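You operate a simulated robot arm through the tools that you are given. There is no shell and no other tool. Be economical: measure what you need, move in short steps, check, and stop when the job is done.

Carry out the task below with a simulated robot arm. There is one attempt and no reset: what you move stays moved.

TASK
Press the purple housing's seal home; put the housing in the done tray.
Fine: use the seal press first and leave its slide out.
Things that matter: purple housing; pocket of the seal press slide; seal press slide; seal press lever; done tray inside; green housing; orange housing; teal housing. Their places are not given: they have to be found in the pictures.

It is judged by the outcome, as a careful person would: the job done as asked, and still so three seconds after it is handed in. It fails if anything else is knocked over, pushed out of place, dropped, spilled or broken.

THE ROBOT
A 6-joint arm with a two-finger parallel gripper, fixed in place. Base frame: the origin is at the foot of the arm, x ahead of it, y to its left, z up; the work surface is at about z = 0.8. Lengths are in m, angles in rad, forces in N, time in s.
With the tool pointing down near the work surface it reaches from about 0.24 to 0.64 m from the base axis. Its first joint turns from -1.152 to 1.152 rad. Payload 2.7 kg.
Tool frame: the origin (TCP) lies between the finger pads and is the grasp point; the fingertips stand 0.023 m ahead of it; z points along the fingers, y is the line along which they close. The gripper opens to 0.094 m. The fingers are 0.038 m wide and 0.01 m thick; the gripper's body (0.054 by 0.096 m) begins 0.039 m behind the TCP.
Orientation is that of the tool frame in the base frame, as [roll, pitch, yaw] about the fixed x, y, z axes, in that order (R = Rz(yaw) Ry(pitch) Rx(roll)). With the fingers straight down and closing along the base's y, the tool's x points along the base's -x, its y along +y and its z along -z.

THE INTERFACE
- The arm moves only by the tool nudge_tool. Its argument "increments" is a list of rows, each a list of 7 numbers: the turn, a rotation vector about the tool's x, y, z in units of 45 degrees (1.0 is 45 degrees), then the shift along the tool's x, y, z in units of 400 mm (1.0 is 400 mm), then the finger opening in cm, from 0 to 9.4. In form: [[wx, wy, wz, x, y, z, grip], ...]. A call has 1 to 12 rows; each row is the pose to reach, as a shift and turn from the pose commanded when the call began, along the tool's axes at that moment. A call with a number of a shift or a turn outside -1 to 1 is refused whole. A row lasts 0.2 s, in which the tool goes at most 0.05 m and 0.15 rad; a call with a longer step from one row to the next is refused whole, and so is a gripper value outside its range. A pose out of reach is approached as far as the arm can. The call stops where the force on the tool passes 60 N (or 10 N more than at its start, if that is more) or the arm is blocked; 0.2 s more then pass. The fingers move at their own pace (about 0.045 m/s each) and stop on an object; they squeeze with about 44 N. The grip force told is the motor's: it shows also when the fingers shut on nothing. Time passes only in rows, and 0.2 s behind the last, so rows that repeat a pose let the fingers close. It gives the time, the measured TCP pose, the force on the tool (base axes), the opening and the grip force at its end, in the units of the frame above (readings bear some noise).
- Cameras (640 x 400 px; columns grow to the right, rows downward): "scene" is fixed at [0.0707, -0.4247, 1.4063]; the picture's right is [0.83, -0.56, 0.00], its down [-0.31, -0.46, -0.83] and it looks along [0.47, 0.69, -0.55] (base axes); focal length 316 px, centre (320, 200). "wrist" rides on the gripper at [-0.039, 0, -0.044] in the tool frame; the picture's right is [0.00, -1.00, 0.00], its down [0.97, 0.00, -0.24] and it looks along [0.24, 0.00, 0.97] (tool axes); focal length 218 px, centre (320, 200).
- capture(camera): a new picture of that camera. No time passes.
- probe_pixels(camera, pixels): for up to 12 pixels [column, row] of the newest picture of that camera ("zoom" is the newest enlarged one), the place [x, y, z] in the base frame of the surface seen there, good to about 0.003 m. No time passes.
- inspect(camera, box): a new picture of the part [left, top, right, bottom] of that camera's present view, enlarged. No time passes.
- close_job(): hands the job in; it is judged then, once.

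Work in short steps. Measure before you move; look again where a grasp or a placing could have gone wrong, and mend it. You have 80 turns and 54 pictures in all, those below and enlarged ones among them. Open the gripper and draw the arm clear of the work before you hand the job in, unless the task says otherwise; then end with one line.

The tools are called after "Request:" as a command line: name --pt "numbers of a row" for each row, then --argument value for the rest, lists and objects as JSON in quotes. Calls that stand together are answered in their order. nudge_tool: Moves the arm, as the interface text tells. Its arguments: {"type":"object","properties":{"increments":{"type":"array","items":{"type":"array","items":{"type":"number"}}}},"required":["increments"]} The other tools are called the same way: capture (camera) takes a picture; probe_pixels (camera, pixels) gives the place of the surface under pixels of a picture; inspect (camera, box) takes an enlarged picture of a part of a camera's view; close_job () hands the job in.

At the start:

```text
time_s: 0.0
position: [0.4726, -0.0649, 1.1726]
ee_rot: [3.14, 0.0, 3.142]
ft_force: [-0.5, 0.8, 1.0]
finger_gap: 0.094
gripper_force: 0.0
```

scene: 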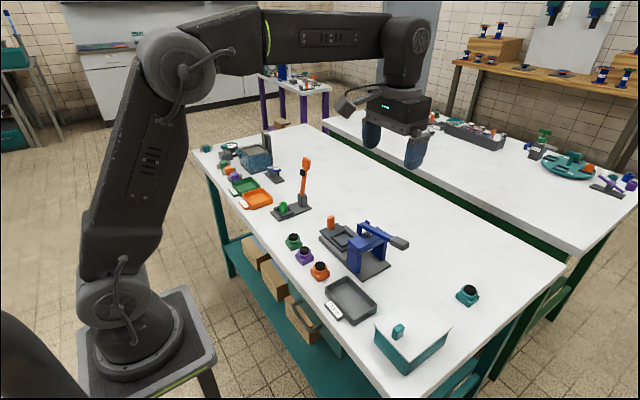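
wrist: 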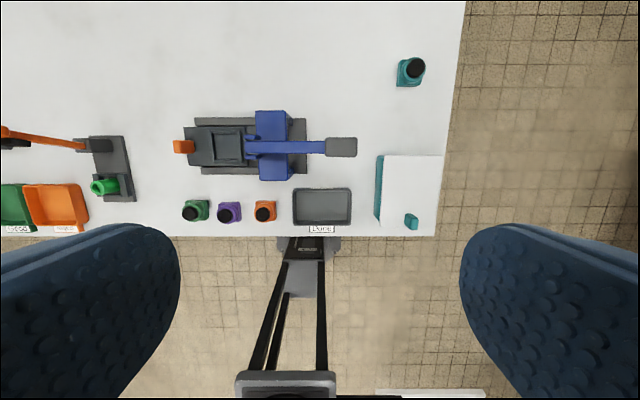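

The purple housing is near scene (304,255), with the press near (365,245). I'll enlarge both views to read the details.

Request:
inspect --camera "scene" --box '[270, 200, 430, 300]'

Request:
inspect --camera "wrist" --box '[160, 95, 370, 235]'

```text
4.00 times, centred on (350, 250) of scene
```

zoom: 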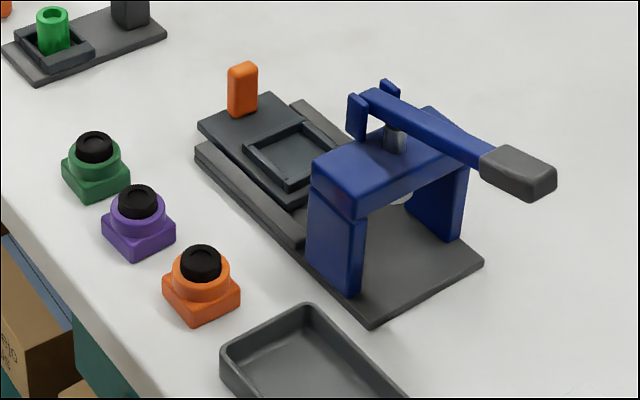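

```text
2.86 times, centred on (265, 165) of wrist
```

zoom: 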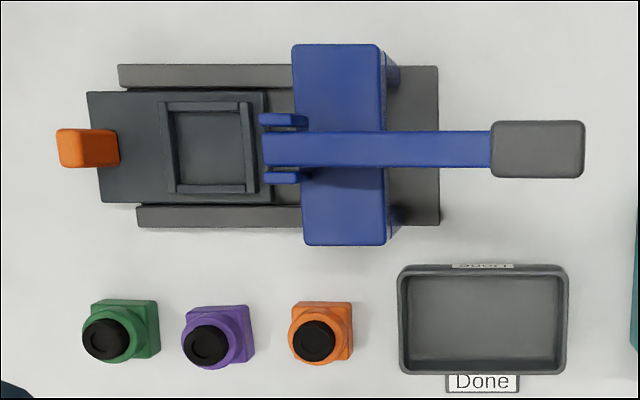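

The slide is out now, with its handle toward +y. I'll measure the housings, pocket, handle, lever and tray in the enlarged wrist view.

Request:
probe_pixels --camera "zoom" --pixels '[[205, 345], [187, 365], [253, 345], [210, 150], [172, 150], [248, 150], [210, 110], [210, 186], [85, 148], [112, 148], [540, 150], [480, 320]]'

Request:
probe_pixels --camera "wrist" --pixels '[[229, 211], [241, 205], [241, 218], [197, 211], [266, 212], [252, 147], [300, 147], [340, 147], [185, 146], [275, 120], [275, 172], [322, 190]]'

```text
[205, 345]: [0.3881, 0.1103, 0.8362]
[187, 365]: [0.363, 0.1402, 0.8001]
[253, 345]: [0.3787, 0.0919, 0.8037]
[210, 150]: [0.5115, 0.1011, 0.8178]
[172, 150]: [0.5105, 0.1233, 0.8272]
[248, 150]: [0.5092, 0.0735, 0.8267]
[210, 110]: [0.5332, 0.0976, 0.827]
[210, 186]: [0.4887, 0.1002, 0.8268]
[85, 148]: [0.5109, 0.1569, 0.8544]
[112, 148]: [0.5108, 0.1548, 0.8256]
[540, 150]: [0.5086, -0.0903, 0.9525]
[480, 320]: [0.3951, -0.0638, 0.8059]
```

```text
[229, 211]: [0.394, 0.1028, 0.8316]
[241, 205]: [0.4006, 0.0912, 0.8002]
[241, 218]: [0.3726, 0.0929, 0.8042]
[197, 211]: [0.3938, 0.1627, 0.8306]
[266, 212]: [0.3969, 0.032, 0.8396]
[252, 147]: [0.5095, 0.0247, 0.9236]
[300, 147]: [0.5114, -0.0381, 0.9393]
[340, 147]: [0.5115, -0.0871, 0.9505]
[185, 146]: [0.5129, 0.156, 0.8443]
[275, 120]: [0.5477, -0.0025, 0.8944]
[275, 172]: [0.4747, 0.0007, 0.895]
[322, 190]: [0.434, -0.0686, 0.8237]
```

Next I move to about (0.385, 0.10, 1.0), above the purple housing, for a closer look.

Request:
nudge_tool --pt "0 0 0 0.037 0.07 0.071 9.4" --pt "0 0 0 0.073 0.14 0.142 9.4" --pt "0 0 0 0.11 0.21 0.213 9.4" --pt "0 0 0 0.147 0.28 0.284 9.4" --pt "0 0 0 0.183 0.35 0.355 9.4" --pt "0 0 0 0.22 0.42 0.425 9.4" --pt "0 0 0 0.22 0.42 0.425 9.4"

Request:
capture --camera "wrist"

```text
time_s: 1.6
position: [0.3826, 0.1042, 1.0022]
ee_rot: [3.14, 0.0, -3.141]
ft_force: [0.1, -0.2, 0.2]
finger_gap: 0.0939
gripper_force: 0.2
```

```text
49 pictures are left
```

wrist: 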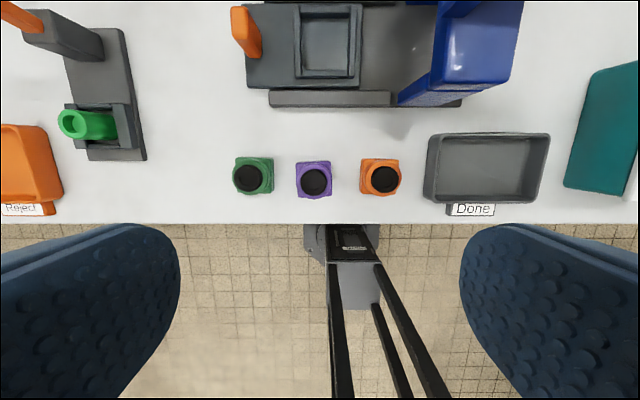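

Request:
inspect --camera "wrist" --box '[270, 145, 366, 205]'

Request:
inspect --camera "scene" --box '[280, 225, 344, 285]'

```text
6.67 times, centred on (318, 175) of wrist
```

zoom: 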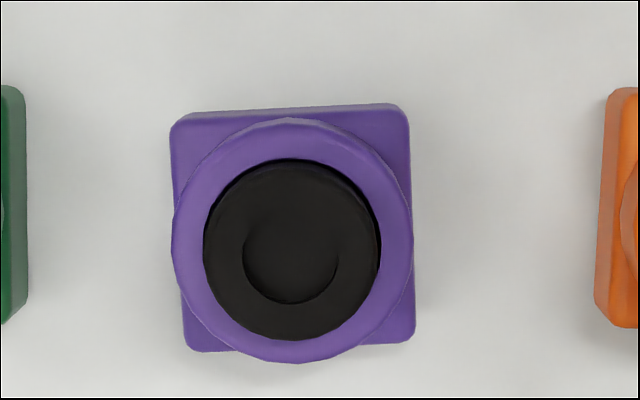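

```text
6.67 times, centred on (312, 255) of scene
```

zoom: 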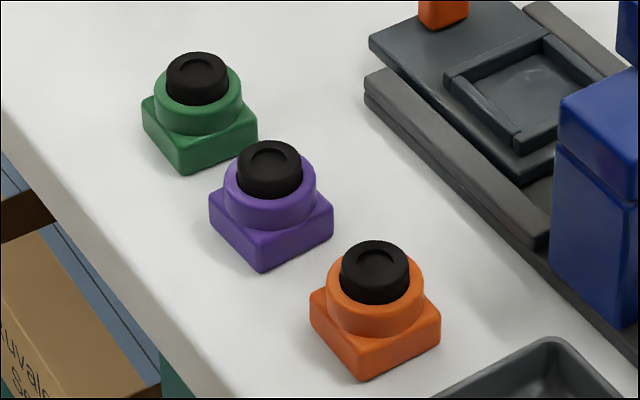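

Request:
probe_pixels --camera "zoom" --pixels '[[270, 160], [232, 195], [305, 185], [215, 205], [322, 205], [262, 238], [262, 268], [525, 85], [460, 85], [560, 60], [520, 135], [500, 60]]'

Request:
probe_pixels --camera "wrist" --pixels '[[314, 181], [298, 164], [329, 164], [299, 196], [330, 195], [330, 45], [301, 45], [357, 45], [330, 10], [330, 73], [490, 170], [245, 30]]'

```text
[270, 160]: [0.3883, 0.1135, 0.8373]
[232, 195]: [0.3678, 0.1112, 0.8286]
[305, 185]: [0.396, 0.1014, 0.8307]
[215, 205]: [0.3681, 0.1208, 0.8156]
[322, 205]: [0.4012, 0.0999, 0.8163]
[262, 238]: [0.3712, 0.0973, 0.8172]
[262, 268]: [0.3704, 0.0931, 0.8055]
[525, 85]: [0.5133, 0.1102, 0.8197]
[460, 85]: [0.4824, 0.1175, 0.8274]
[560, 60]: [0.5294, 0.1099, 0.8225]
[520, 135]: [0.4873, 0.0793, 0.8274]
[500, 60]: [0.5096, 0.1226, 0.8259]
```

```text
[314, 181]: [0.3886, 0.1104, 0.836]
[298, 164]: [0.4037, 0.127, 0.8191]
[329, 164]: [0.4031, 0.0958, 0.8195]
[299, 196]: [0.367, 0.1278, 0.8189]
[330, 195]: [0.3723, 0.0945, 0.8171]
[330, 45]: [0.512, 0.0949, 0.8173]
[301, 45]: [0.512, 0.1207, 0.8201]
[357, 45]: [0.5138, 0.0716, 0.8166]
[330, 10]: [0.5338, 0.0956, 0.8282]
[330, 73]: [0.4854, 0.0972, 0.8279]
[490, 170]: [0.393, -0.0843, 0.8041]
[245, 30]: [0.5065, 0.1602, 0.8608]
```

Purple base is centred at about (0.387, 0.111), yawed about +4°, with base top 0.818 and seal top 0.838. I'll descend to z 0.88 with a 5.4 cm opening and check alignment.

Request:
nudge_tool --pt "0 0 -0.04 -0.004 0.01 0.08 5.4" --pt "0 0 -0.082 -0.007 0.019 0.16 5.4" --pt "0 0 -0.082 -0.007 0.019 0.24 5.4" --pt "0 0 -0.082 -0.007 0.019 0.305 5.4" --pt "0 0 -0.082 -0.007 0.019 0.305 5.4"

Request:
capture --camera "wrist"

Request:
inspect --camera "scene" --box '[240, 200, 368, 280]'

```text
time_s: 2.8
position: [0.3851, 0.1104, 0.8806]
ee_rot: [-3.141, 0.001, -3.077]
ft_force: [1.2, 0.9, 0.5]
finger_gap: 0.0539
gripper_force: 0.1
```

```text
46 pictures are left
```

wrist: 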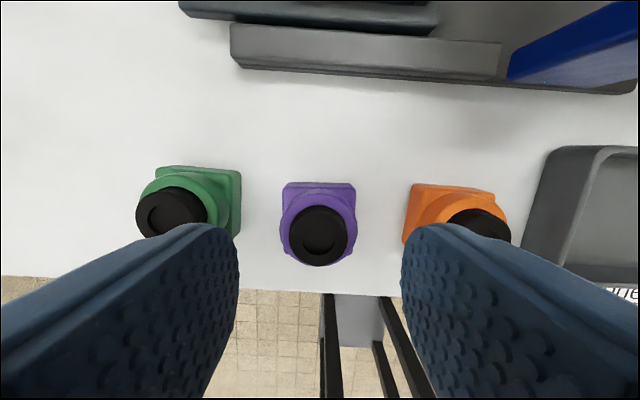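

```text
5.00 times, centred on (304, 240) of scene
```

zoom: 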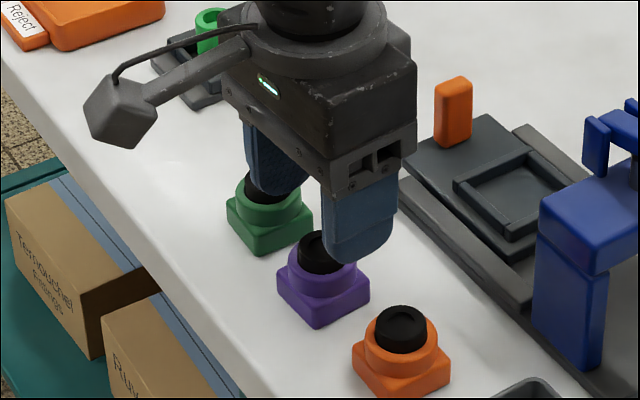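

Purple is centred between the fingers (columns 283–356), and the neighbours clear. I descend to z ≈ 0.835 and close.

Request:
nudge_tool --pt "0 0 0 -0.002 0 0.06 5.4" --pt "0 0 0 -0.003 0 0.114 5.4" --pt "0 0 0 -0.003 0 0.114 5.4" --pt "0 0 0 -0.003 0 0.114 2" --pt "0 0 0 -0.003 0 0.114 2" --pt "0 0 0 -0.003 0 0.114 2" --pt "0 0 0 -0.003 0 0.114 2"

Request:
inspect --camera "scene" --box '[240, 200, 368, 280]'

```text
time_s: 4.4
position: [0.3867, 0.1116, 0.8363]
ee_rot: [3.141, 0.0, -3.076]
ft_force: [-0.2, 0.8, -0.9]
finger_gap: 0.0373
gripper_force: 44.2
```

```text
5.00 times, centred on (304, 240) of scene
```

zoom: 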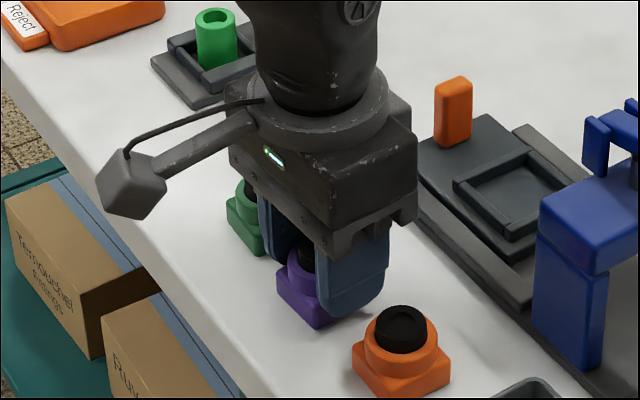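

Grasp holds (gap 0.037 at 44 N). I lift, move part of the way toward the press and unturn the yaw, then look at the pocket.

Request:
nudge_tool --pt "0 0 0 0 0 -0.09 2" --pt "0 0 0 0 0 -0.18 2" --pt "0 0 0.04 0 0 -0.25 2" --pt "0 0 0.082 -0.08 -0.005 -0.25 2" --pt "0 0 0.082 -0.15 -0.01 -0.25 2" --pt "0 0 0.082 -0.15 -0.01 -0.25 2"

Request:
capture --camera "wrist"

Request:
inspect --camera "scene" --box '[270, 180, 430, 280]'

```text
time_s: 5.8
position: [0.4484, 0.1121, 0.9358]
ee_rot: [-3.141, 0.001, -3.141]
ft_force: [0.1, -0.3, -2.6]
finger_gap: 0.0372
gripper_force: 44.3
```

```text
43 pictures are left
```

wrist: 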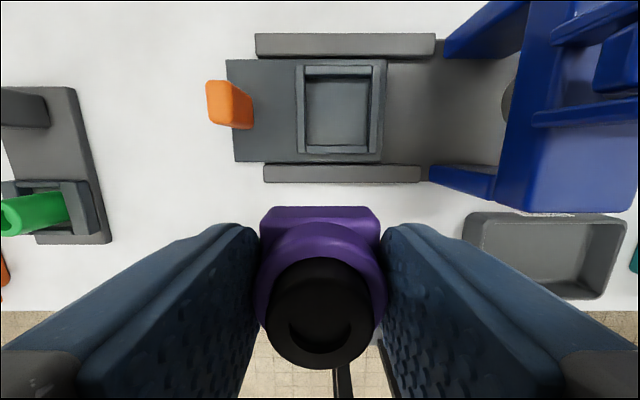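

```text
4.00 times, centred on (350, 230) of scene
```

zoom: 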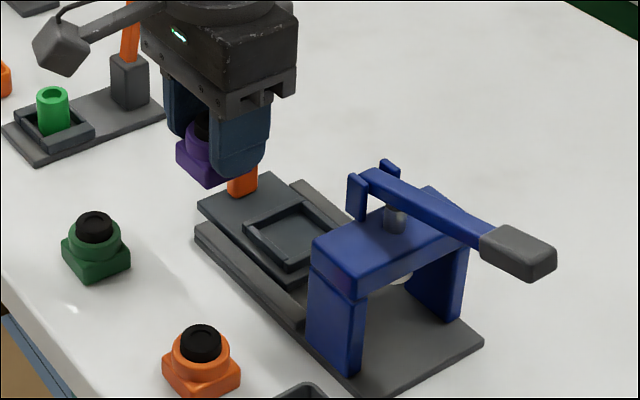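

Request:
inspect --camera "wrist" --box '[260, 45, 420, 165]'

```text
3.33 times, centred on (340, 105) of wrist
```

zoom: 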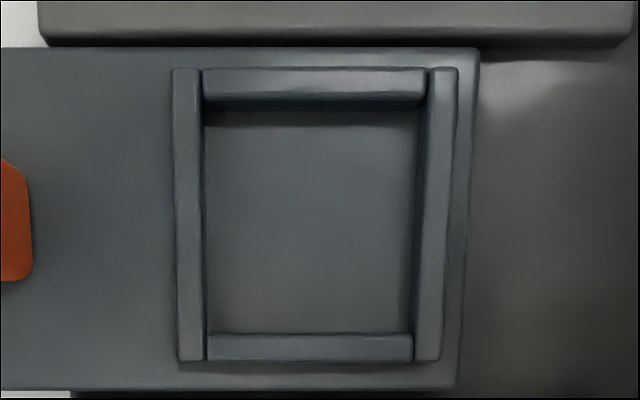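

Request:
probe_pixels --camera "zoom" --pixels '[[188, 110], [190, 210], [191, 320], [440, 110], [436, 210], [429, 320], [310, 82], [310, 345], [240, 82], [240, 346], [310, 220], [380, 345]]'

Request:
probe_pixels --camera "wrist" --pixels '[[266, 212], [372, 212], [266, 225], [376, 225], [320, 225], [320, 210], [320, 280], [218, 90], [245, 100]]'

```text
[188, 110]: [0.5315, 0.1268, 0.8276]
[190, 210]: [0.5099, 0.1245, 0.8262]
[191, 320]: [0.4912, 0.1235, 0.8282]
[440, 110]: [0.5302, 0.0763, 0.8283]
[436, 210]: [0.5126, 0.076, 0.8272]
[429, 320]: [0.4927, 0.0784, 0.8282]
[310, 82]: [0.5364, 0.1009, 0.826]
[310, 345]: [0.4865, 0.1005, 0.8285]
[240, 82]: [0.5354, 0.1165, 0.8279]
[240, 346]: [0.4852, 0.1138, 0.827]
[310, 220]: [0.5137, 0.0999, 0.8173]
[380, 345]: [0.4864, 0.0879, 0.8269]
```

```text
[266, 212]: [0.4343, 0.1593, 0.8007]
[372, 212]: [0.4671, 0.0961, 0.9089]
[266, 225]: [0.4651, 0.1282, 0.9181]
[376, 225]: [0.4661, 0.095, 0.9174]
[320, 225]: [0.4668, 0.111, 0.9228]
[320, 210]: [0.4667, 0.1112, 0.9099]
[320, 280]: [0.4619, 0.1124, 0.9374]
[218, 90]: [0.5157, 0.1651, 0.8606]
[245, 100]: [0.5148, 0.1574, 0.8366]
```

Pocket centre is about (0.511, 0.101), floor 0.8175, inner width about 43 mm, so the 37 mm base fits. I move over it at z 0.885.

Request:
nudge_tool --pt "0 0 0 -0.08 -0.014 0 2" --pt "0 0 0 -0.1565 -0.028 0 2" --pt "0 0 0 -0.1565 -0.028 0.07 2" --pt "0 0 0 -0.1565 -0.028 0.127 2" --pt "0 0 0 -0.1565 -0.028 0.127 2"

Request:
capture --camera "wrist"

Request:
inspect --camera "scene" --box '[290, 180, 418, 260]'

```text
time_s: 7.0
position: [0.5119, 0.0997, 0.8852]
ee_rot: [-3.141, 0.0, -3.142]
ft_force: [0.1, 0.3, -2.7]
finger_gap: 0.037
gripper_force: 44.1
```

```text
40 pictures are left
```

wrist: 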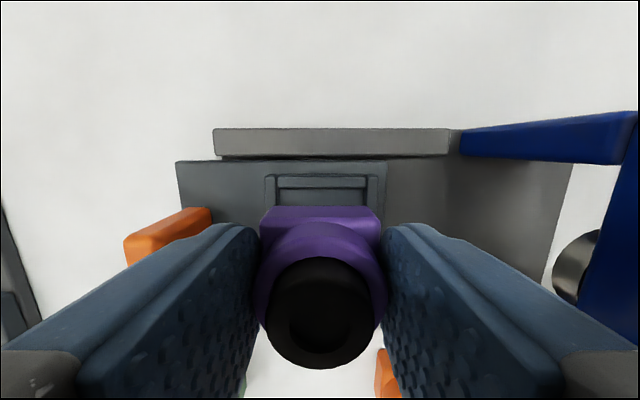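

```text
5.00 times, centred on (354, 220) of scene
```

zoom: 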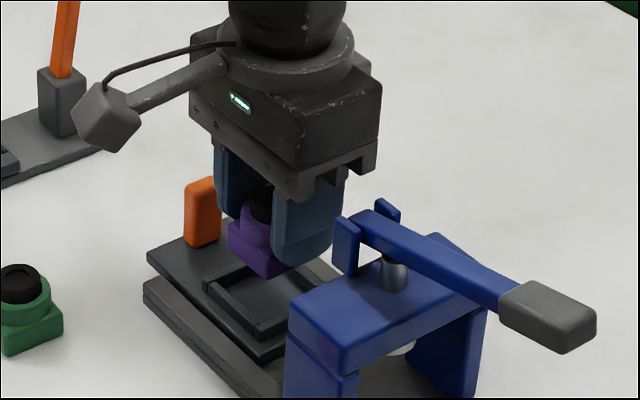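

Clearances look good, so I lower to z ≈ 0.855.

Request:
nudge_tool --pt "0 0 0 0 0 0.03 2" --pt "0 0 0 0 0 0.05 2" --pt "0 0 0 0 0 0.065 2" --pt "0 0 0 0 0 0.074 2" --pt "0 0 0 0 0 0.074 2"

Request:
inspect --camera "scene" --box '[290, 180, 418, 260]'

Request:
capture --camera "wrist"

```text
time_s: 8.2
position: [0.5111, 0.099, 0.8552]
ee_rot: [-3.141, 0.001, 3.141]
ft_force: [0.4, 0.3, -1.8]
finger_gap: 0.0374
gripper_force: 43.6
```

```text
5.00 times, centred on (354, 220) of scene
```

zoom: 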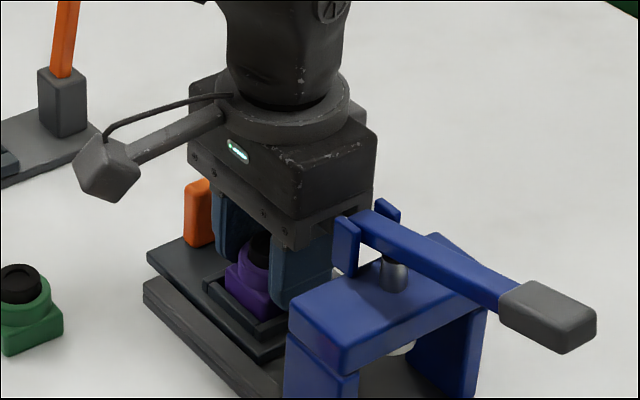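

```text
37 pictures are left
```

wrist: 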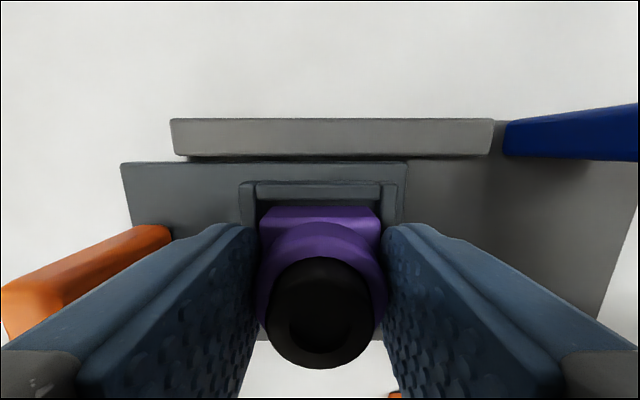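

Housing is inside the pocket rim about 1 mm off the floor. I lower a touch, release to 5.5 cm and raise.

Request:
nudge_tool --pt "0 0 0 0 0 0.002 2" --pt "0 0 0 0 0 0.002 5.5" --pt "0 0 0 0 0 0.002 5.5" --pt "0 0 0 0 0 0.002 5.5" --pt "0 0 0 0 0 -0.08 5.5" --pt "0 0 0 0 0 -0.18 5.5" --pt "0 0 0 0 0 -0.28 5.5" --pt "0 0 0 0 0 -0.28 5.5"

Request:
capture --camera "wrist"

Request:
inspect --camera "scene" --box '[290, 180, 418, 260]'

```text
time_s: 10.0
position: [0.5095, 0.1001, 0.9681]
ee_rot: [3.14, -0.001, 3.14]
ft_force: [-0.5, 1.1, -0.5]
finger_gap: 0.0551
gripper_force: 0.0
```

```text
36 pictures are left
```

wrist: 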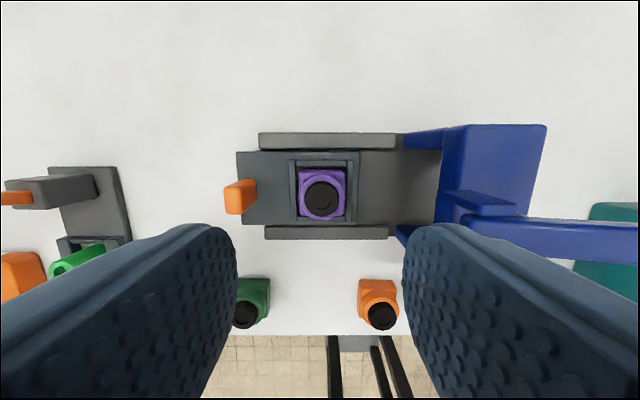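

```text
5.00 times, centred on (354, 220) of scene
```

zoom: 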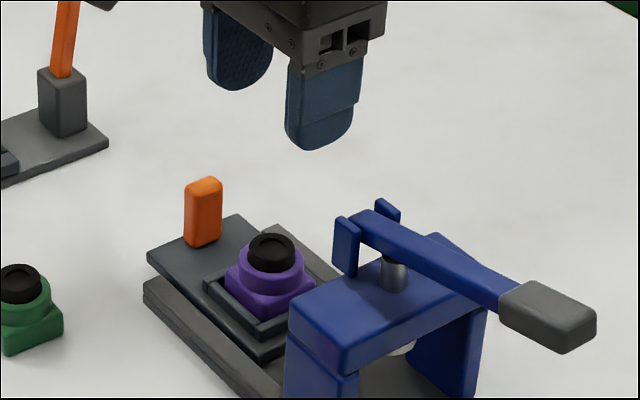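

Housing is seated squarely in the pocket. I now measure the handle's faces, the ram and the lever tip and fork.

Request:
probe_pixels --camera "zoom" --pixels '[[203, 182], [190, 215], [212, 215], [203, 243], [403, 347], [345, 225], [385, 205], [362, 213], [290, 300], [345, 345], [300, 345], [270, 240]]'

Request:
probe_pixels --camera "wrist" --pixels '[[228, 195], [248, 184], [253, 205], [232, 212], [238, 197], [322, 197], [445, 160], [445, 195], [480, 210], [600, 240], [397, 230]]'

```text
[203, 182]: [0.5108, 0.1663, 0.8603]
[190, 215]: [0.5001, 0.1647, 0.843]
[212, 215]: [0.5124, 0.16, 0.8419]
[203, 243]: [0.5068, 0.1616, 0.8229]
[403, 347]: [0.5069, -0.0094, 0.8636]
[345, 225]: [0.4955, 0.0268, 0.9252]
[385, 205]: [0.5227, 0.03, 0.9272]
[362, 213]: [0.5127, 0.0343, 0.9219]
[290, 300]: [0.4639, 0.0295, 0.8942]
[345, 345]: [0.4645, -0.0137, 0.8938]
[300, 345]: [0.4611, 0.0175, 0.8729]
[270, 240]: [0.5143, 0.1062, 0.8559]
```

```text
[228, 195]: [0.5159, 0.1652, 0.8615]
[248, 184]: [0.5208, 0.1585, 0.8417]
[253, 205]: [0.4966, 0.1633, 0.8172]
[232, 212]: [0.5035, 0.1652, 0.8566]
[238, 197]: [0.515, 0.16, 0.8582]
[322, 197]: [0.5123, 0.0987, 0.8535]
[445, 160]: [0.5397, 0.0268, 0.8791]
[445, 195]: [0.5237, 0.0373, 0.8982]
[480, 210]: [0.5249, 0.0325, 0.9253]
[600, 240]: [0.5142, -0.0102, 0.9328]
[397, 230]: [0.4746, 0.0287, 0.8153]
```

Before moving to the +y side of the handle, I check where the neighbouring green stand begins.

Request:
probe_pixels --camera "wrist" --pixels '[[115, 175], [128, 235], [95, 190], [60, 190], [15, 197], [110, 238], [75, 262]]'

```text
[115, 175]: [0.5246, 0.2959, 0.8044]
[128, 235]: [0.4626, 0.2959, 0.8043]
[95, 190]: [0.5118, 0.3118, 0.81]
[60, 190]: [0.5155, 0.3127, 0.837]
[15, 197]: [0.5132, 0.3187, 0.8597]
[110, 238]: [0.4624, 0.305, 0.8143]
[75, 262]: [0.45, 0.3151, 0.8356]
```

The stand starts at y ≈ 0.295, so there is room. With the fingers at 5 cm I move to y ≈ 0.22 beyond the handle, then descend to z ≈ 0.858.

Request:
nudge_tool --pt "0 0 0 0 0.1 0 5" --pt "0 0 0 0 0.2 0 5" --pt "0 0 0 0 0.3 0 5" --pt "0 0 0 0 0.3 0.1 5" --pt "0 0 0 0 0.3 0.2 5" --pt "0 0 0 0 0.3 0.275 5" --pt "0 0 0 0 0.3 0.275 5"

Request:
inspect --camera "scene" --box '[270, 160, 430, 260]'

```text
time_s: 11.6
position: [0.5117, 0.2207, 0.8577]
ee_rot: [-3.141, 0.001, 3.141]
ft_force: [-0.2, 0.5, -0.5]
finger_gap: 0.0502
gripper_force: 0.1
```

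```text
4.00 times, centred on (350, 210) of scene
```

zoom: 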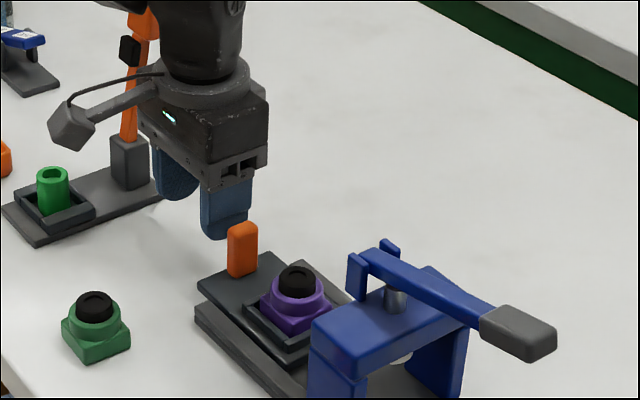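

The -y finger stands behind the orange handle. I push toward -y in steps.

Request:
nudge_tool --pt "0 0 0 0 -0.03 0 5" --pt "0 0 0 0 -0.06 0 5" --pt "0 0 0 0 -0.09 0 5" --pt "0 0 0 0 -0.12 0 5" --pt "0 0 0 0 -0.15 0 5" --pt "0 0 0 0 -0.18 0 5" --pt "0 0 0 0 -0.2 0 5" --pt "0 0 0 0 -0.2 0 5"

Request:
inspect --camera "scene" --box '[290, 180, 450, 280]'

```text
time_s: 13.4
position: [0.5101, 0.1401, 0.8559]
ee_rot: [3.141, 0.0, 3.141]
ft_force: [1.7, 0.7, -0.3]
finger_gap: 0.0497
gripper_force: 0.1
```

```text
4.00 times, centred on (370, 230) of scene
```

zoom: 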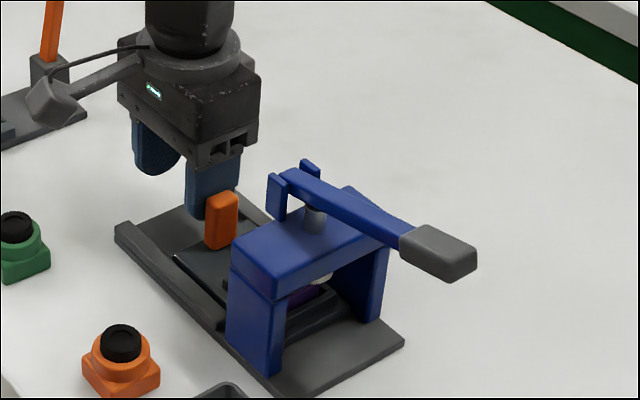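

The slide moves freely. I continue slowly to the stop.

Request:
nudge_tool --pt "0 0 0 0 -0.015 0 5" --pt "0 0 0 0 -0.03 0 5" --pt "0 0 0 0 -0.045 0 5" --pt "0 0 0 0 -0.06 0 5" --pt "0 0 0 0 -0.07 0 5" --pt "0 0 0 0 -0.08 0 5" --pt "0 0 0 0 -0.09 0 5" --pt "0 0 0 0 -0.1 0 5"

Request:
inspect --camera "scene" --box '[290, 180, 450, 280]'

```text
time_s: 15.2
position: [0.5107, 0.1056, 0.8571]
ee_rot: [3.137, 0.001, -3.139]
ft_force: [5.2, 37.5, -11.5]
finger_gap: 0.0335
gripper_force: 0.1
```

```text
4.00 times, centred on (370, 230) of scene
```

zoom: 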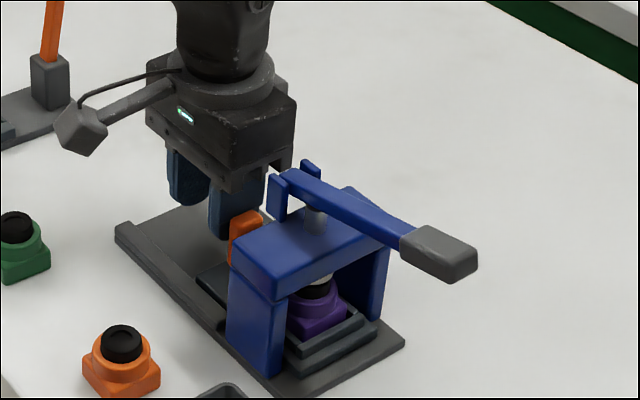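

The slide has met a stop (37 N, finger pushed in). I check that the seal is under the ram.

Request:
inspect --camera "scene" --box '[344, 225, 408, 275]'

```text
8.00 times, centred on (376, 250) of scene
```

zoom: 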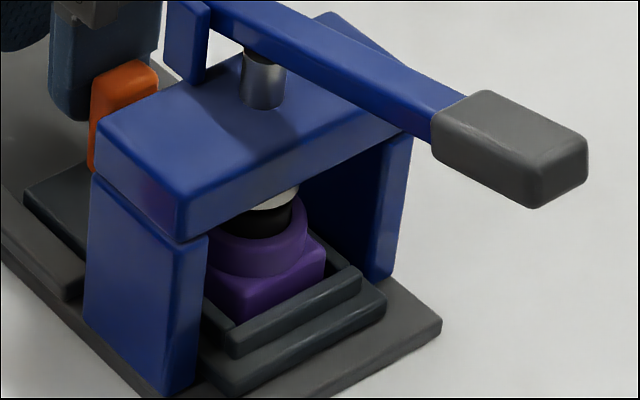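

Request:
probe_pixels --camera "zoom" --pixels '[[265, 90], [248, 80], [282, 80], [270, 205], [255, 222], [270, 262], [275, 340], [130, 75], [485, 140], [540, 150], [455, 130], [565, 130]]'

```text
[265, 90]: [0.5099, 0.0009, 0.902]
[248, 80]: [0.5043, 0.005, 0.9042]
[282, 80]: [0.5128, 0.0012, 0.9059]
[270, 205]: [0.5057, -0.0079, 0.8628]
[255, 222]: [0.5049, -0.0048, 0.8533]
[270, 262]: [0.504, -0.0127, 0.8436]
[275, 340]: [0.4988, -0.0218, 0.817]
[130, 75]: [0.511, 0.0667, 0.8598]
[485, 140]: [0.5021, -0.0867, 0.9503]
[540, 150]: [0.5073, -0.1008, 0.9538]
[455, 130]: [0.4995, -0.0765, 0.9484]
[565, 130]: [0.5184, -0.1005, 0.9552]
```

Seal and ram line up at y ≈ 0.004. I back off, raise, close the fingers and go above the lever grip at about (0.51, -0.09).

Request:
nudge_tool --pt "0 0 0 0 0.04 0 5" --pt "0 0 0 0 0.04 -0.1 5" --pt "0 0 0 0 0.04 -0.2 5" --pt "0 0 0 0 0.04 -0.3 4" --pt "0 0 0 0 0.04 -0.4 2" --pt "0 0 0 0 0.0 -0.48 0" --pt "0 0 0 0 -0.1 -0.48 0" --pt "0 0 0 0 -0.2 -0.48 0" --pt "0 0 0 0 -0.3 -0.48 0" --pt "0 0 0 0 -0.4 -0.48 0" --pt "0 0 0 0 -0.49 -0.48 0" --pt "0 0 0 0 -0.49 -0.48 0"

Request:
capture --camera "scene"

Request:
capture --camera "wrist"

```text
time_s: 17.8
position: [0.5105, -0.0959, 1.0492]
ee_rot: [-3.14, 0.001, -3.141]
ft_force: [0.2, 0.5, 0.3]
finger_gap: 0.0
gripper_force: 42.9
```

```text
30 pictures are left
```

scene: 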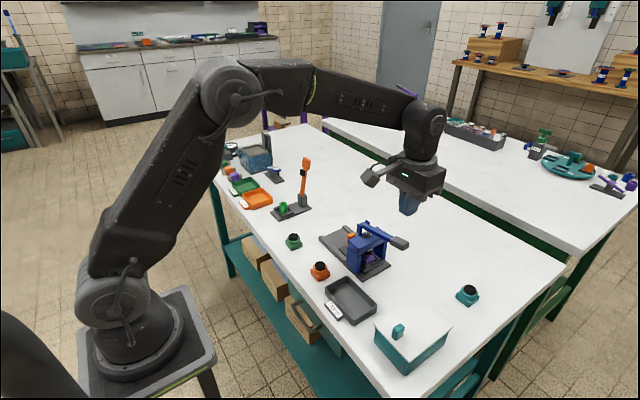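

```text
29 pictures are left
```

wrist: 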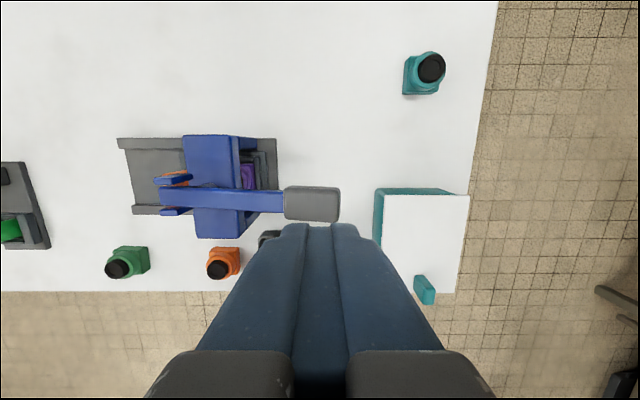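

The lever grip is beneath the fingers at (312,203). I descend to it and start pressing gently.

Request:
nudge_tool --pt "0 0 0 0 0.015 0.08 0" --pt "0 0 0 0 0.015 0.15 0" --pt "0 0 0 0 0.015 0.175 0" --pt "0 0 0 0 0.015 0.19 0" --pt "0 0 0 0 0.015 0.205 0" --pt "0 0 0 0 0.015 0.22 0" --pt "0 0 0 0 0.015 0.235 0" --pt "0 0 0 0 0.015 0.25 0"

Request:
inspect --camera "scene" --box '[310, 180, 470, 280]'

```text
time_s: 19.6
position: [0.5107, -0.0886, 0.9494]
ee_rot: [-3.141, -0.001, 3.141]
ft_force: [-1.4, -0.5, 2.7]
finger_gap: 0.0
gripper_force: 41.8
```

```text
4.00 times, centred on (390, 230) of scene
```

zoom: 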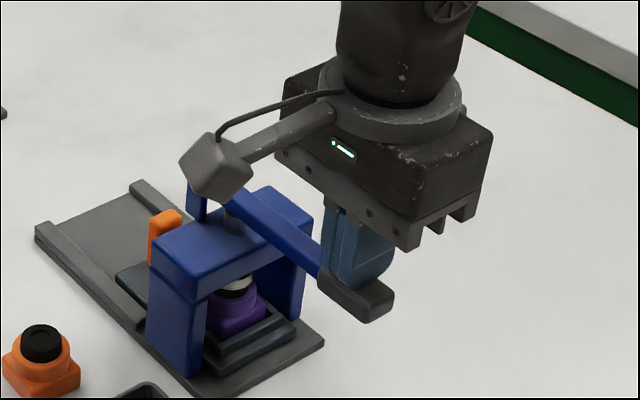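

The lever has come down about 25 mm with little force (2.7 N). I keep pressing in small steps.

Request:
nudge_tool --pt "0 0 0 0 0 0.012 0" --pt "0 0 0 0 0 0.024 0" --pt "0 0 0 0 0 0.036 0" --pt "0 0 0 0 0 0.048 0" --pt "0 0 0 0 0 0.06 0" --pt "0 0 0 0 0 0.072 0"

Request:
inspect --camera "scene" --box '[310, 180, 470, 280]'

```text
time_s: 21.0
position: [0.5103, -0.091, 0.9197]
ee_rot: [-3.141, 0.0, 3.142]
ft_force: [2.3, 1.9, 4.7]
finger_gap: 0.0
gripper_force: 42.6
```

```text
4.00 times, centred on (390, 230) of scene
```

zoom: 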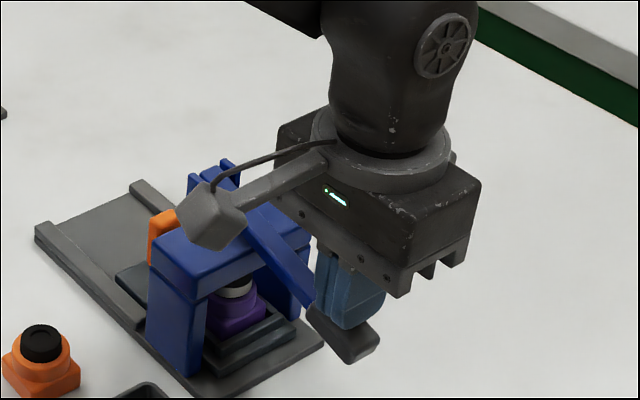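

Request:
nudge_tool --pt "0 0 0 0 0 0.012 0" --pt "0 0 0 0 0 0.024 0" --pt "0 0 0 0 0 0.036 0" --pt "0 0 0 0 0 0.048 0"

Request:
inspect --camera "scene" --box '[340, 220, 420, 280]'

```text
time_s: 21.8
position: [0.5115, -0.0912, 0.914]
ee_rot: [-3.14, 0.0, -3.14]
ft_force: [-11.5, -0.5, 17.9]
finger_gap: 0.0004
gripper_force: 42.5
stopped in row 4: the force on the tool passed its limit (the readings are from after the stop); the commanded pose is now the measured one
```

```text
6.67 times, centred on (380, 250) of scene
```

zoom: 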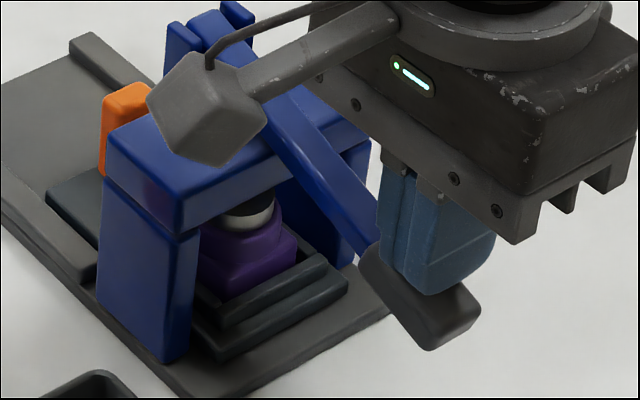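

Hard stop reached at over 60 N, with the ram on the collar. I raise straight up and look at the result.

Request:
nudge_tool --pt "0 0 0 0 0 -0.05 0" --pt "0 0 0 0 0 -0.12 0" --pt "0 0 0 0 0 -0.22 0" --pt "0 0 0 0 0 -0.32 0" --pt "0 0 0 0 0 -0.35 0" --pt "0 0 0 0 0 -0.35 0"

Request:
inspect --camera "scene" --box '[310, 205, 438, 285]'

```text
time_s: 23.2
position: [0.5129, -0.0913, 1.0521]
ee_rot: [3.141, 0.001, -3.14]
ft_force: [0.0, 0.2, -0.5]
finger_gap: 0.0
gripper_force: 42.4
```

```text
5.00 times, centred on (374, 245) of scene
```

zoom: 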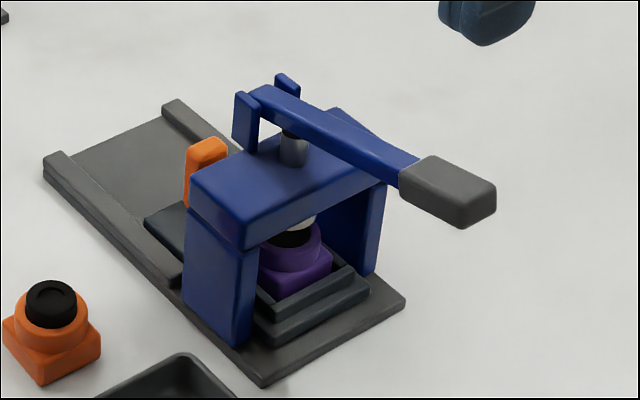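

The lever sprang back up and the seal sits lower in the collar. I go back to above the handle with the gripper open and look.

Request:
nudge_tool --pt "0 0 0 0 0.1 0 2" --pt "0 0 0 0 0.2 0 4" --pt "0 0 0 0 0.3 0 6" --pt "0 0 0 0 0.4 0 8" --pt "0 0 0 0 0.48 0 8" --pt "0 0 0 0 0.48 0 8" --pt "0 0 0 0 0.48 0 8"

Request:
capture --camera "wrist"

```text
time_s: 24.8
position: [0.5119, 0.1011, 1.0503]
ee_rot: [3.14, 0.0, -3.139]
ft_force: [0.5, 0.9, -0.3]
finger_gap: 0.08
gripper_force: 0.1
```

```text
24 pictures are left
```

wrist: 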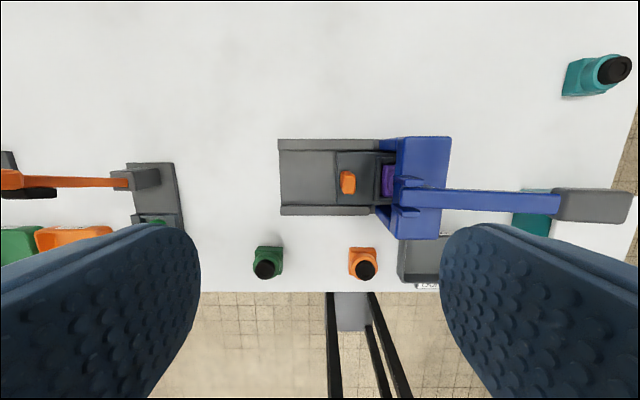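

Request:
inspect --camera "wrist" --box '[320, 140, 416, 220]'

```text
5.00 times, centred on (368, 180) of wrist
```

zoom: 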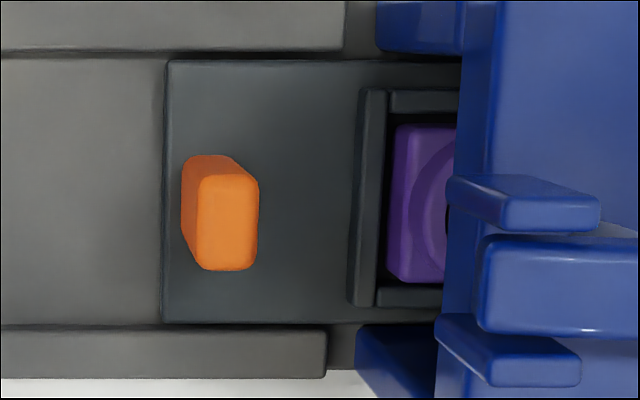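

Request:
probe_pixels --camera "zoom" --pixels '[[228, 222], [204, 220], [252, 220], [228, 185], [228, 260], [188, 200], [370, 200], [415, 200], [452, 185], [440, 330], [490, 290]]'

```text
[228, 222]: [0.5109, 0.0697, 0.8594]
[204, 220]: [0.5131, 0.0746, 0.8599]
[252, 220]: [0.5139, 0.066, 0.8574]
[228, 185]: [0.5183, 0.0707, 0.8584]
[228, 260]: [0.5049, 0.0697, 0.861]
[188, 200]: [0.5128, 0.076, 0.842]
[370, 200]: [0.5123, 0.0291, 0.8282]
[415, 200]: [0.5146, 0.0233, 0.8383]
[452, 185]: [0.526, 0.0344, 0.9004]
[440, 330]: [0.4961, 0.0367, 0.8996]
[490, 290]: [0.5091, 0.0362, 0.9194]
```

The handle spans y 0.0645–0.0765. With the opening at 8 cm the -y finger will drop in at y 0.051–0.061, clear of the handle and the fork (0.037), so I descend straight.

Request:
nudge_tool --pt "0 0 0 0 0 0.1 8" --pt "0 0 0 0 0 0.2 8" --pt "0 0 0 0 0 0.3 8" --pt "0 0 0 0 0 0.38 8" --pt "0 0 0 0 0 0.44 8" --pt "0 0 0 0 0 0.48 8" --pt "0 0 0 0 0 0.48 8"

Request:
inspect --camera "scene" --box '[290, 180, 418, 260]'

```text
time_s: 26.4
position: [0.5121, 0.1004, 0.8585]
ee_rot: [3.142, 0.0, -3.139]
ft_force: [-0.2, -0.1, -0.2]
finger_gap: 0.0801
gripper_force: 0.1
```

```text
5.00 times, centred on (354, 220) of scene
```

zoom: 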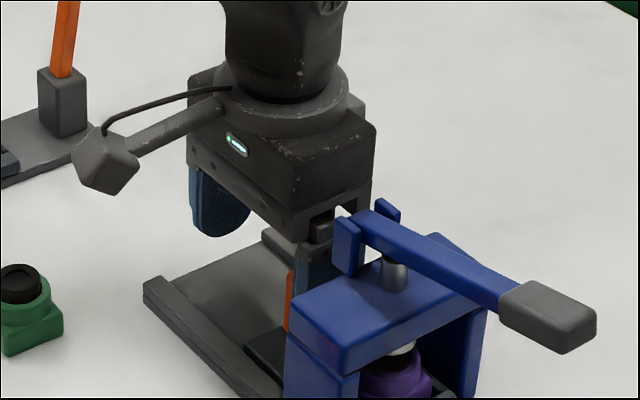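

The finger is in place on the press side of the handle with no contact force. I pull the slide out toward +y.

Request:
nudge_tool --pt "0 0 0 0 0.02 0 8" --pt "0 0 0 0 0.045 0 8" --pt "0 0 0 0 0.07 0 8" --pt "0 0 0 0 0.095 0 8" --pt "0 0 0 0 0.12 0 8" --pt "0 0 0 0 0.145 0 8" --pt "0 0 0 0 0.17 0 8" --pt "0 0 0 0 0.195 0 8" --pt "0 0 0 0 0.215 0 8" --pt "0 0 0 0 0.23 0 8" --pt "0 0 0 0 0.24 0 8" --pt "0 0 0 0 0.245 0 8"

Request:
inspect --camera "scene" --box '[270, 170, 430, 270]'

```text
time_s: 29.0
position: [0.5116, 0.1994, 0.8595]
ee_rot: [-3.138, 0.001, -3.14]
ft_force: [2.1, -4.6, -0.7]
finger_gap: 0.082
gripper_force: 2.2
```

```text
4.00 times, centred on (350, 220) of scene
```

zoom: 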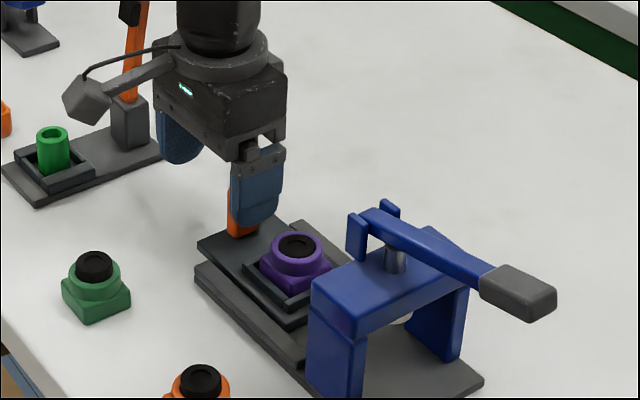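

The slide is out at its stop and the seal is down. I ease off the handle, rise, and move above the housing to check it.

Request:
nudge_tool --pt "0 0 0 0 -0.012 0 8" --pt "0 0 0 0 -0.012 -0.1 8" --pt "0 0 0 0 -0.012 -0.2 8" --pt "0 0 0 0 -0.1 -0.25 6.5" --pt "0 0 0 0 -0.2 -0.25 5.4" --pt "0 0 0 0 -0.246 -0.25 5.4" --pt "0 0 0 0 -0.246 -0.25 5.4"

Request:
capture --camera "wrist"

Request:
inspect --camera "scene" --box '[310, 205, 390, 255]'

```text
time_s: 30.6
position: [0.5108, 0.0999, 0.9589]
ee_rot: [3.141, 0.0, -3.138]
ft_force: [0.2, 0.7, 0.0]
finger_gap: 0.0541
gripper_force: 0.1
```

```text
20 pictures are left
```

wrist: 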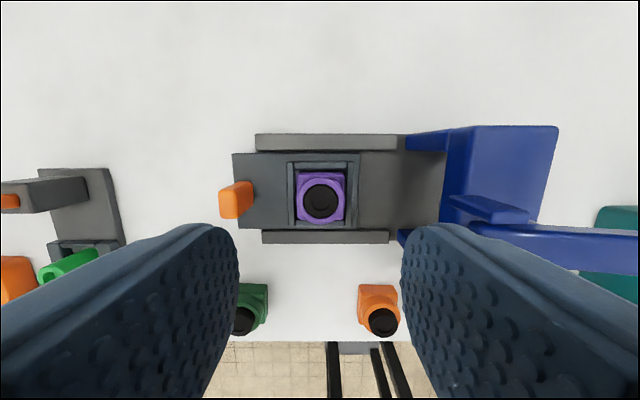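

```text
8.00 times, centred on (350, 230) of scene
```

zoom: 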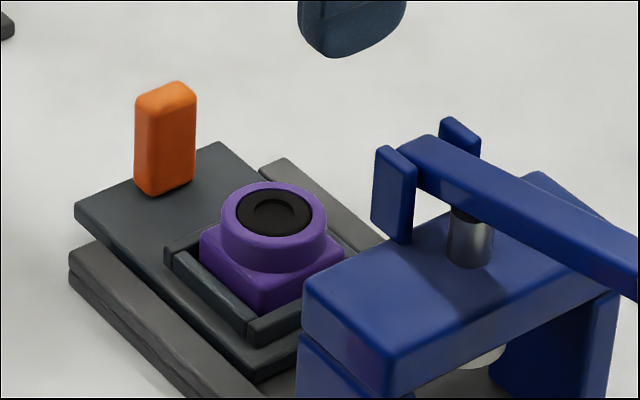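

The seal is flush with the collar. I measure the housing's present centre and the tray.

Request:
probe_pixels --camera "wrist" --pixels '[[299, 176], [344, 176], [299, 219], [344, 219], [321, 202], [321, 174]]'

Request:
capture --camera "scene"

```text
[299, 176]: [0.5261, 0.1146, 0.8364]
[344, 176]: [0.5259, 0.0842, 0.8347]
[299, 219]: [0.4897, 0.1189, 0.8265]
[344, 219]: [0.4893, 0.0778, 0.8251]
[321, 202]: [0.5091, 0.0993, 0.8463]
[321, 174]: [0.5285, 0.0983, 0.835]
```

```text
18 pictures are left
```

scene: 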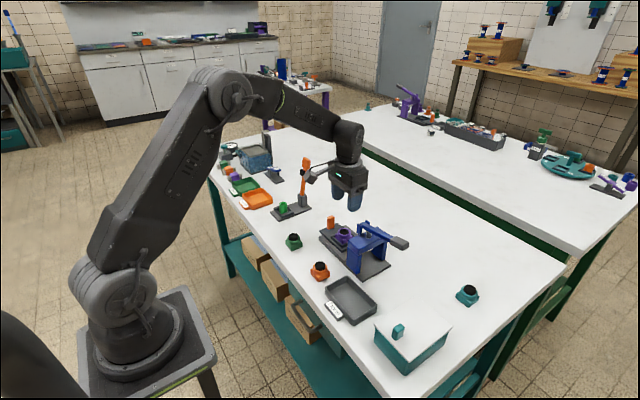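

Request:
nudge_tool --pt "0 0 0 0.002 0 0.1 5.4" --pt "0 0 0 0.002 0 0.2 5.4" --pt "0 0 0 0.002 0 0.24 5.4" --pt "0 0 0 0.002 0 0.26 5.4" --pt "0 0 0 0.002 0 0.26 2" --pt "0 0 0 0.002 0 0.26 2" --pt "0 0 0 0.002 0 0.26 2" --pt "0 0 0 0.002 0 0.26 2"

Request:
probe_pixels --camera "scene" --pixels '[[350, 280], [328, 290], [358, 316], [377, 296], [352, 299], [345, 310], [335, 312], [365, 288], [395, 330], [420, 320]]'

Request:
capture --camera "wrist"

```text
time_s: 32.4
position: [0.509, 0.0997, 0.8569]
ee_rot: [-3.141, 0.0, -3.141]
ft_force: [1.1, -0.5, -0.4]
finger_gap: 0.0373
gripper_force: 43.8
```

```text
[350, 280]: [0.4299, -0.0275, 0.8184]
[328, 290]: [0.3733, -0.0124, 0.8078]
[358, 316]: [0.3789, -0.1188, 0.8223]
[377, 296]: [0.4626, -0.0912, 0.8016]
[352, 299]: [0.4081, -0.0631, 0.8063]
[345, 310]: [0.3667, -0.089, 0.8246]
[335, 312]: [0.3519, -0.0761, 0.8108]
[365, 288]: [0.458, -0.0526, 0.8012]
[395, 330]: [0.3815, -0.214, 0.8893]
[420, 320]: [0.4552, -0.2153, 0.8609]
```

```text
17 pictures are left
```

wrist: 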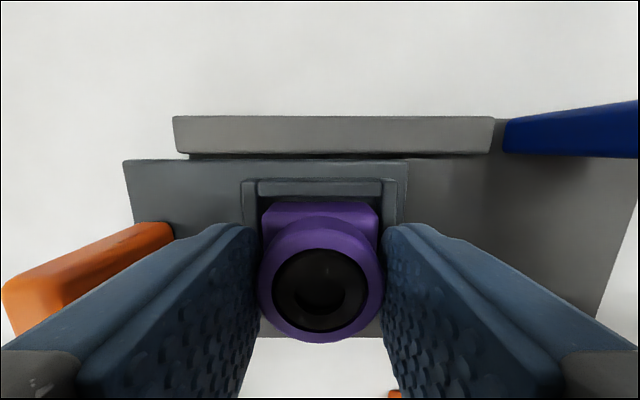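

Gripped. I lift to z 0.97, draw back to x ≈ 0.397, then move across to y ≈ -0.066 above the done tray.

Request:
nudge_tool --pt "0 0 0 0 0 -0.07 2" --pt "0 0 0 0 0 -0.17 2" --pt "0 0 0 0 0 -0.28 2" --pt "0 0 0 0.1 0 -0.28 2" --pt "0 0 0 0.2 0 -0.28 2" --pt "0 0 0 0.28 0 -0.28 2" --pt "0 0 0 0.28 -0.1 -0.28 2" --pt "0 0 0 0.28 -0.2 -0.28 2" --pt "0 0 0 0.28 -0.3 -0.28 2" --pt "0 0 0 0.28 -0.415 -0.28 2" --pt "0 0 0 0.28 -0.415 -0.28 2"

Request:
capture --camera "wrist"

Request:
capture --camera "scene"

```text
time_s: 34.8
position: [0.398, -0.0661, 0.9692]
ee_rot: [3.141, -0.001, -3.14]
ft_force: [-0.3, -0.3, -1.9]
finger_gap: 0.0374
gripper_force: 44.3
```

```text
16 pictures are left
```

wrist: 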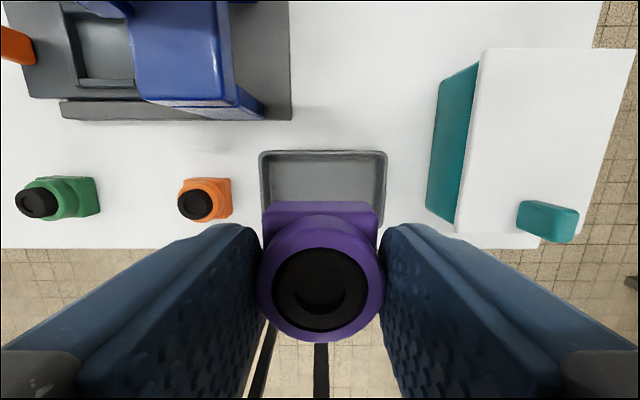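

```text
15 pictures are left
```

scene: 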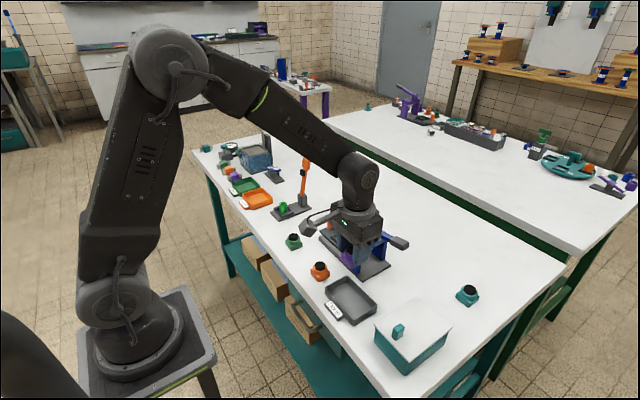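

Request:
probe_pixels --camera "wrist" --pixels '[[323, 153], [323, 185], [263, 180], [385, 180]]'

Request:
inspect --camera "scene" --box '[310, 260, 390, 330]'

```text
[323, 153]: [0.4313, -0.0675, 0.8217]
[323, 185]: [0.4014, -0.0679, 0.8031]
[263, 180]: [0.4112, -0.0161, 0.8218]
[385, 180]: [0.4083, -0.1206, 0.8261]
```

```text
5.71 times, centred on (350, 295) of scene
```

zoom: 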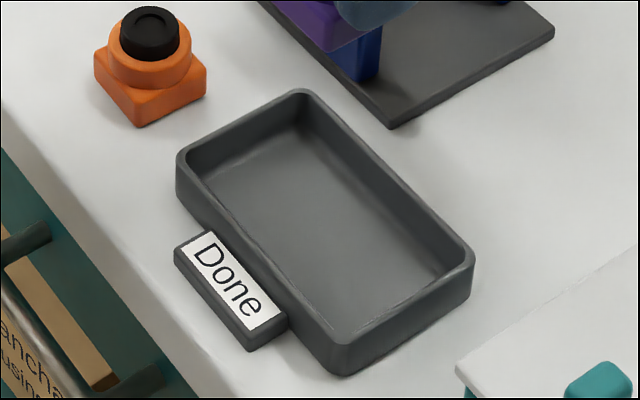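

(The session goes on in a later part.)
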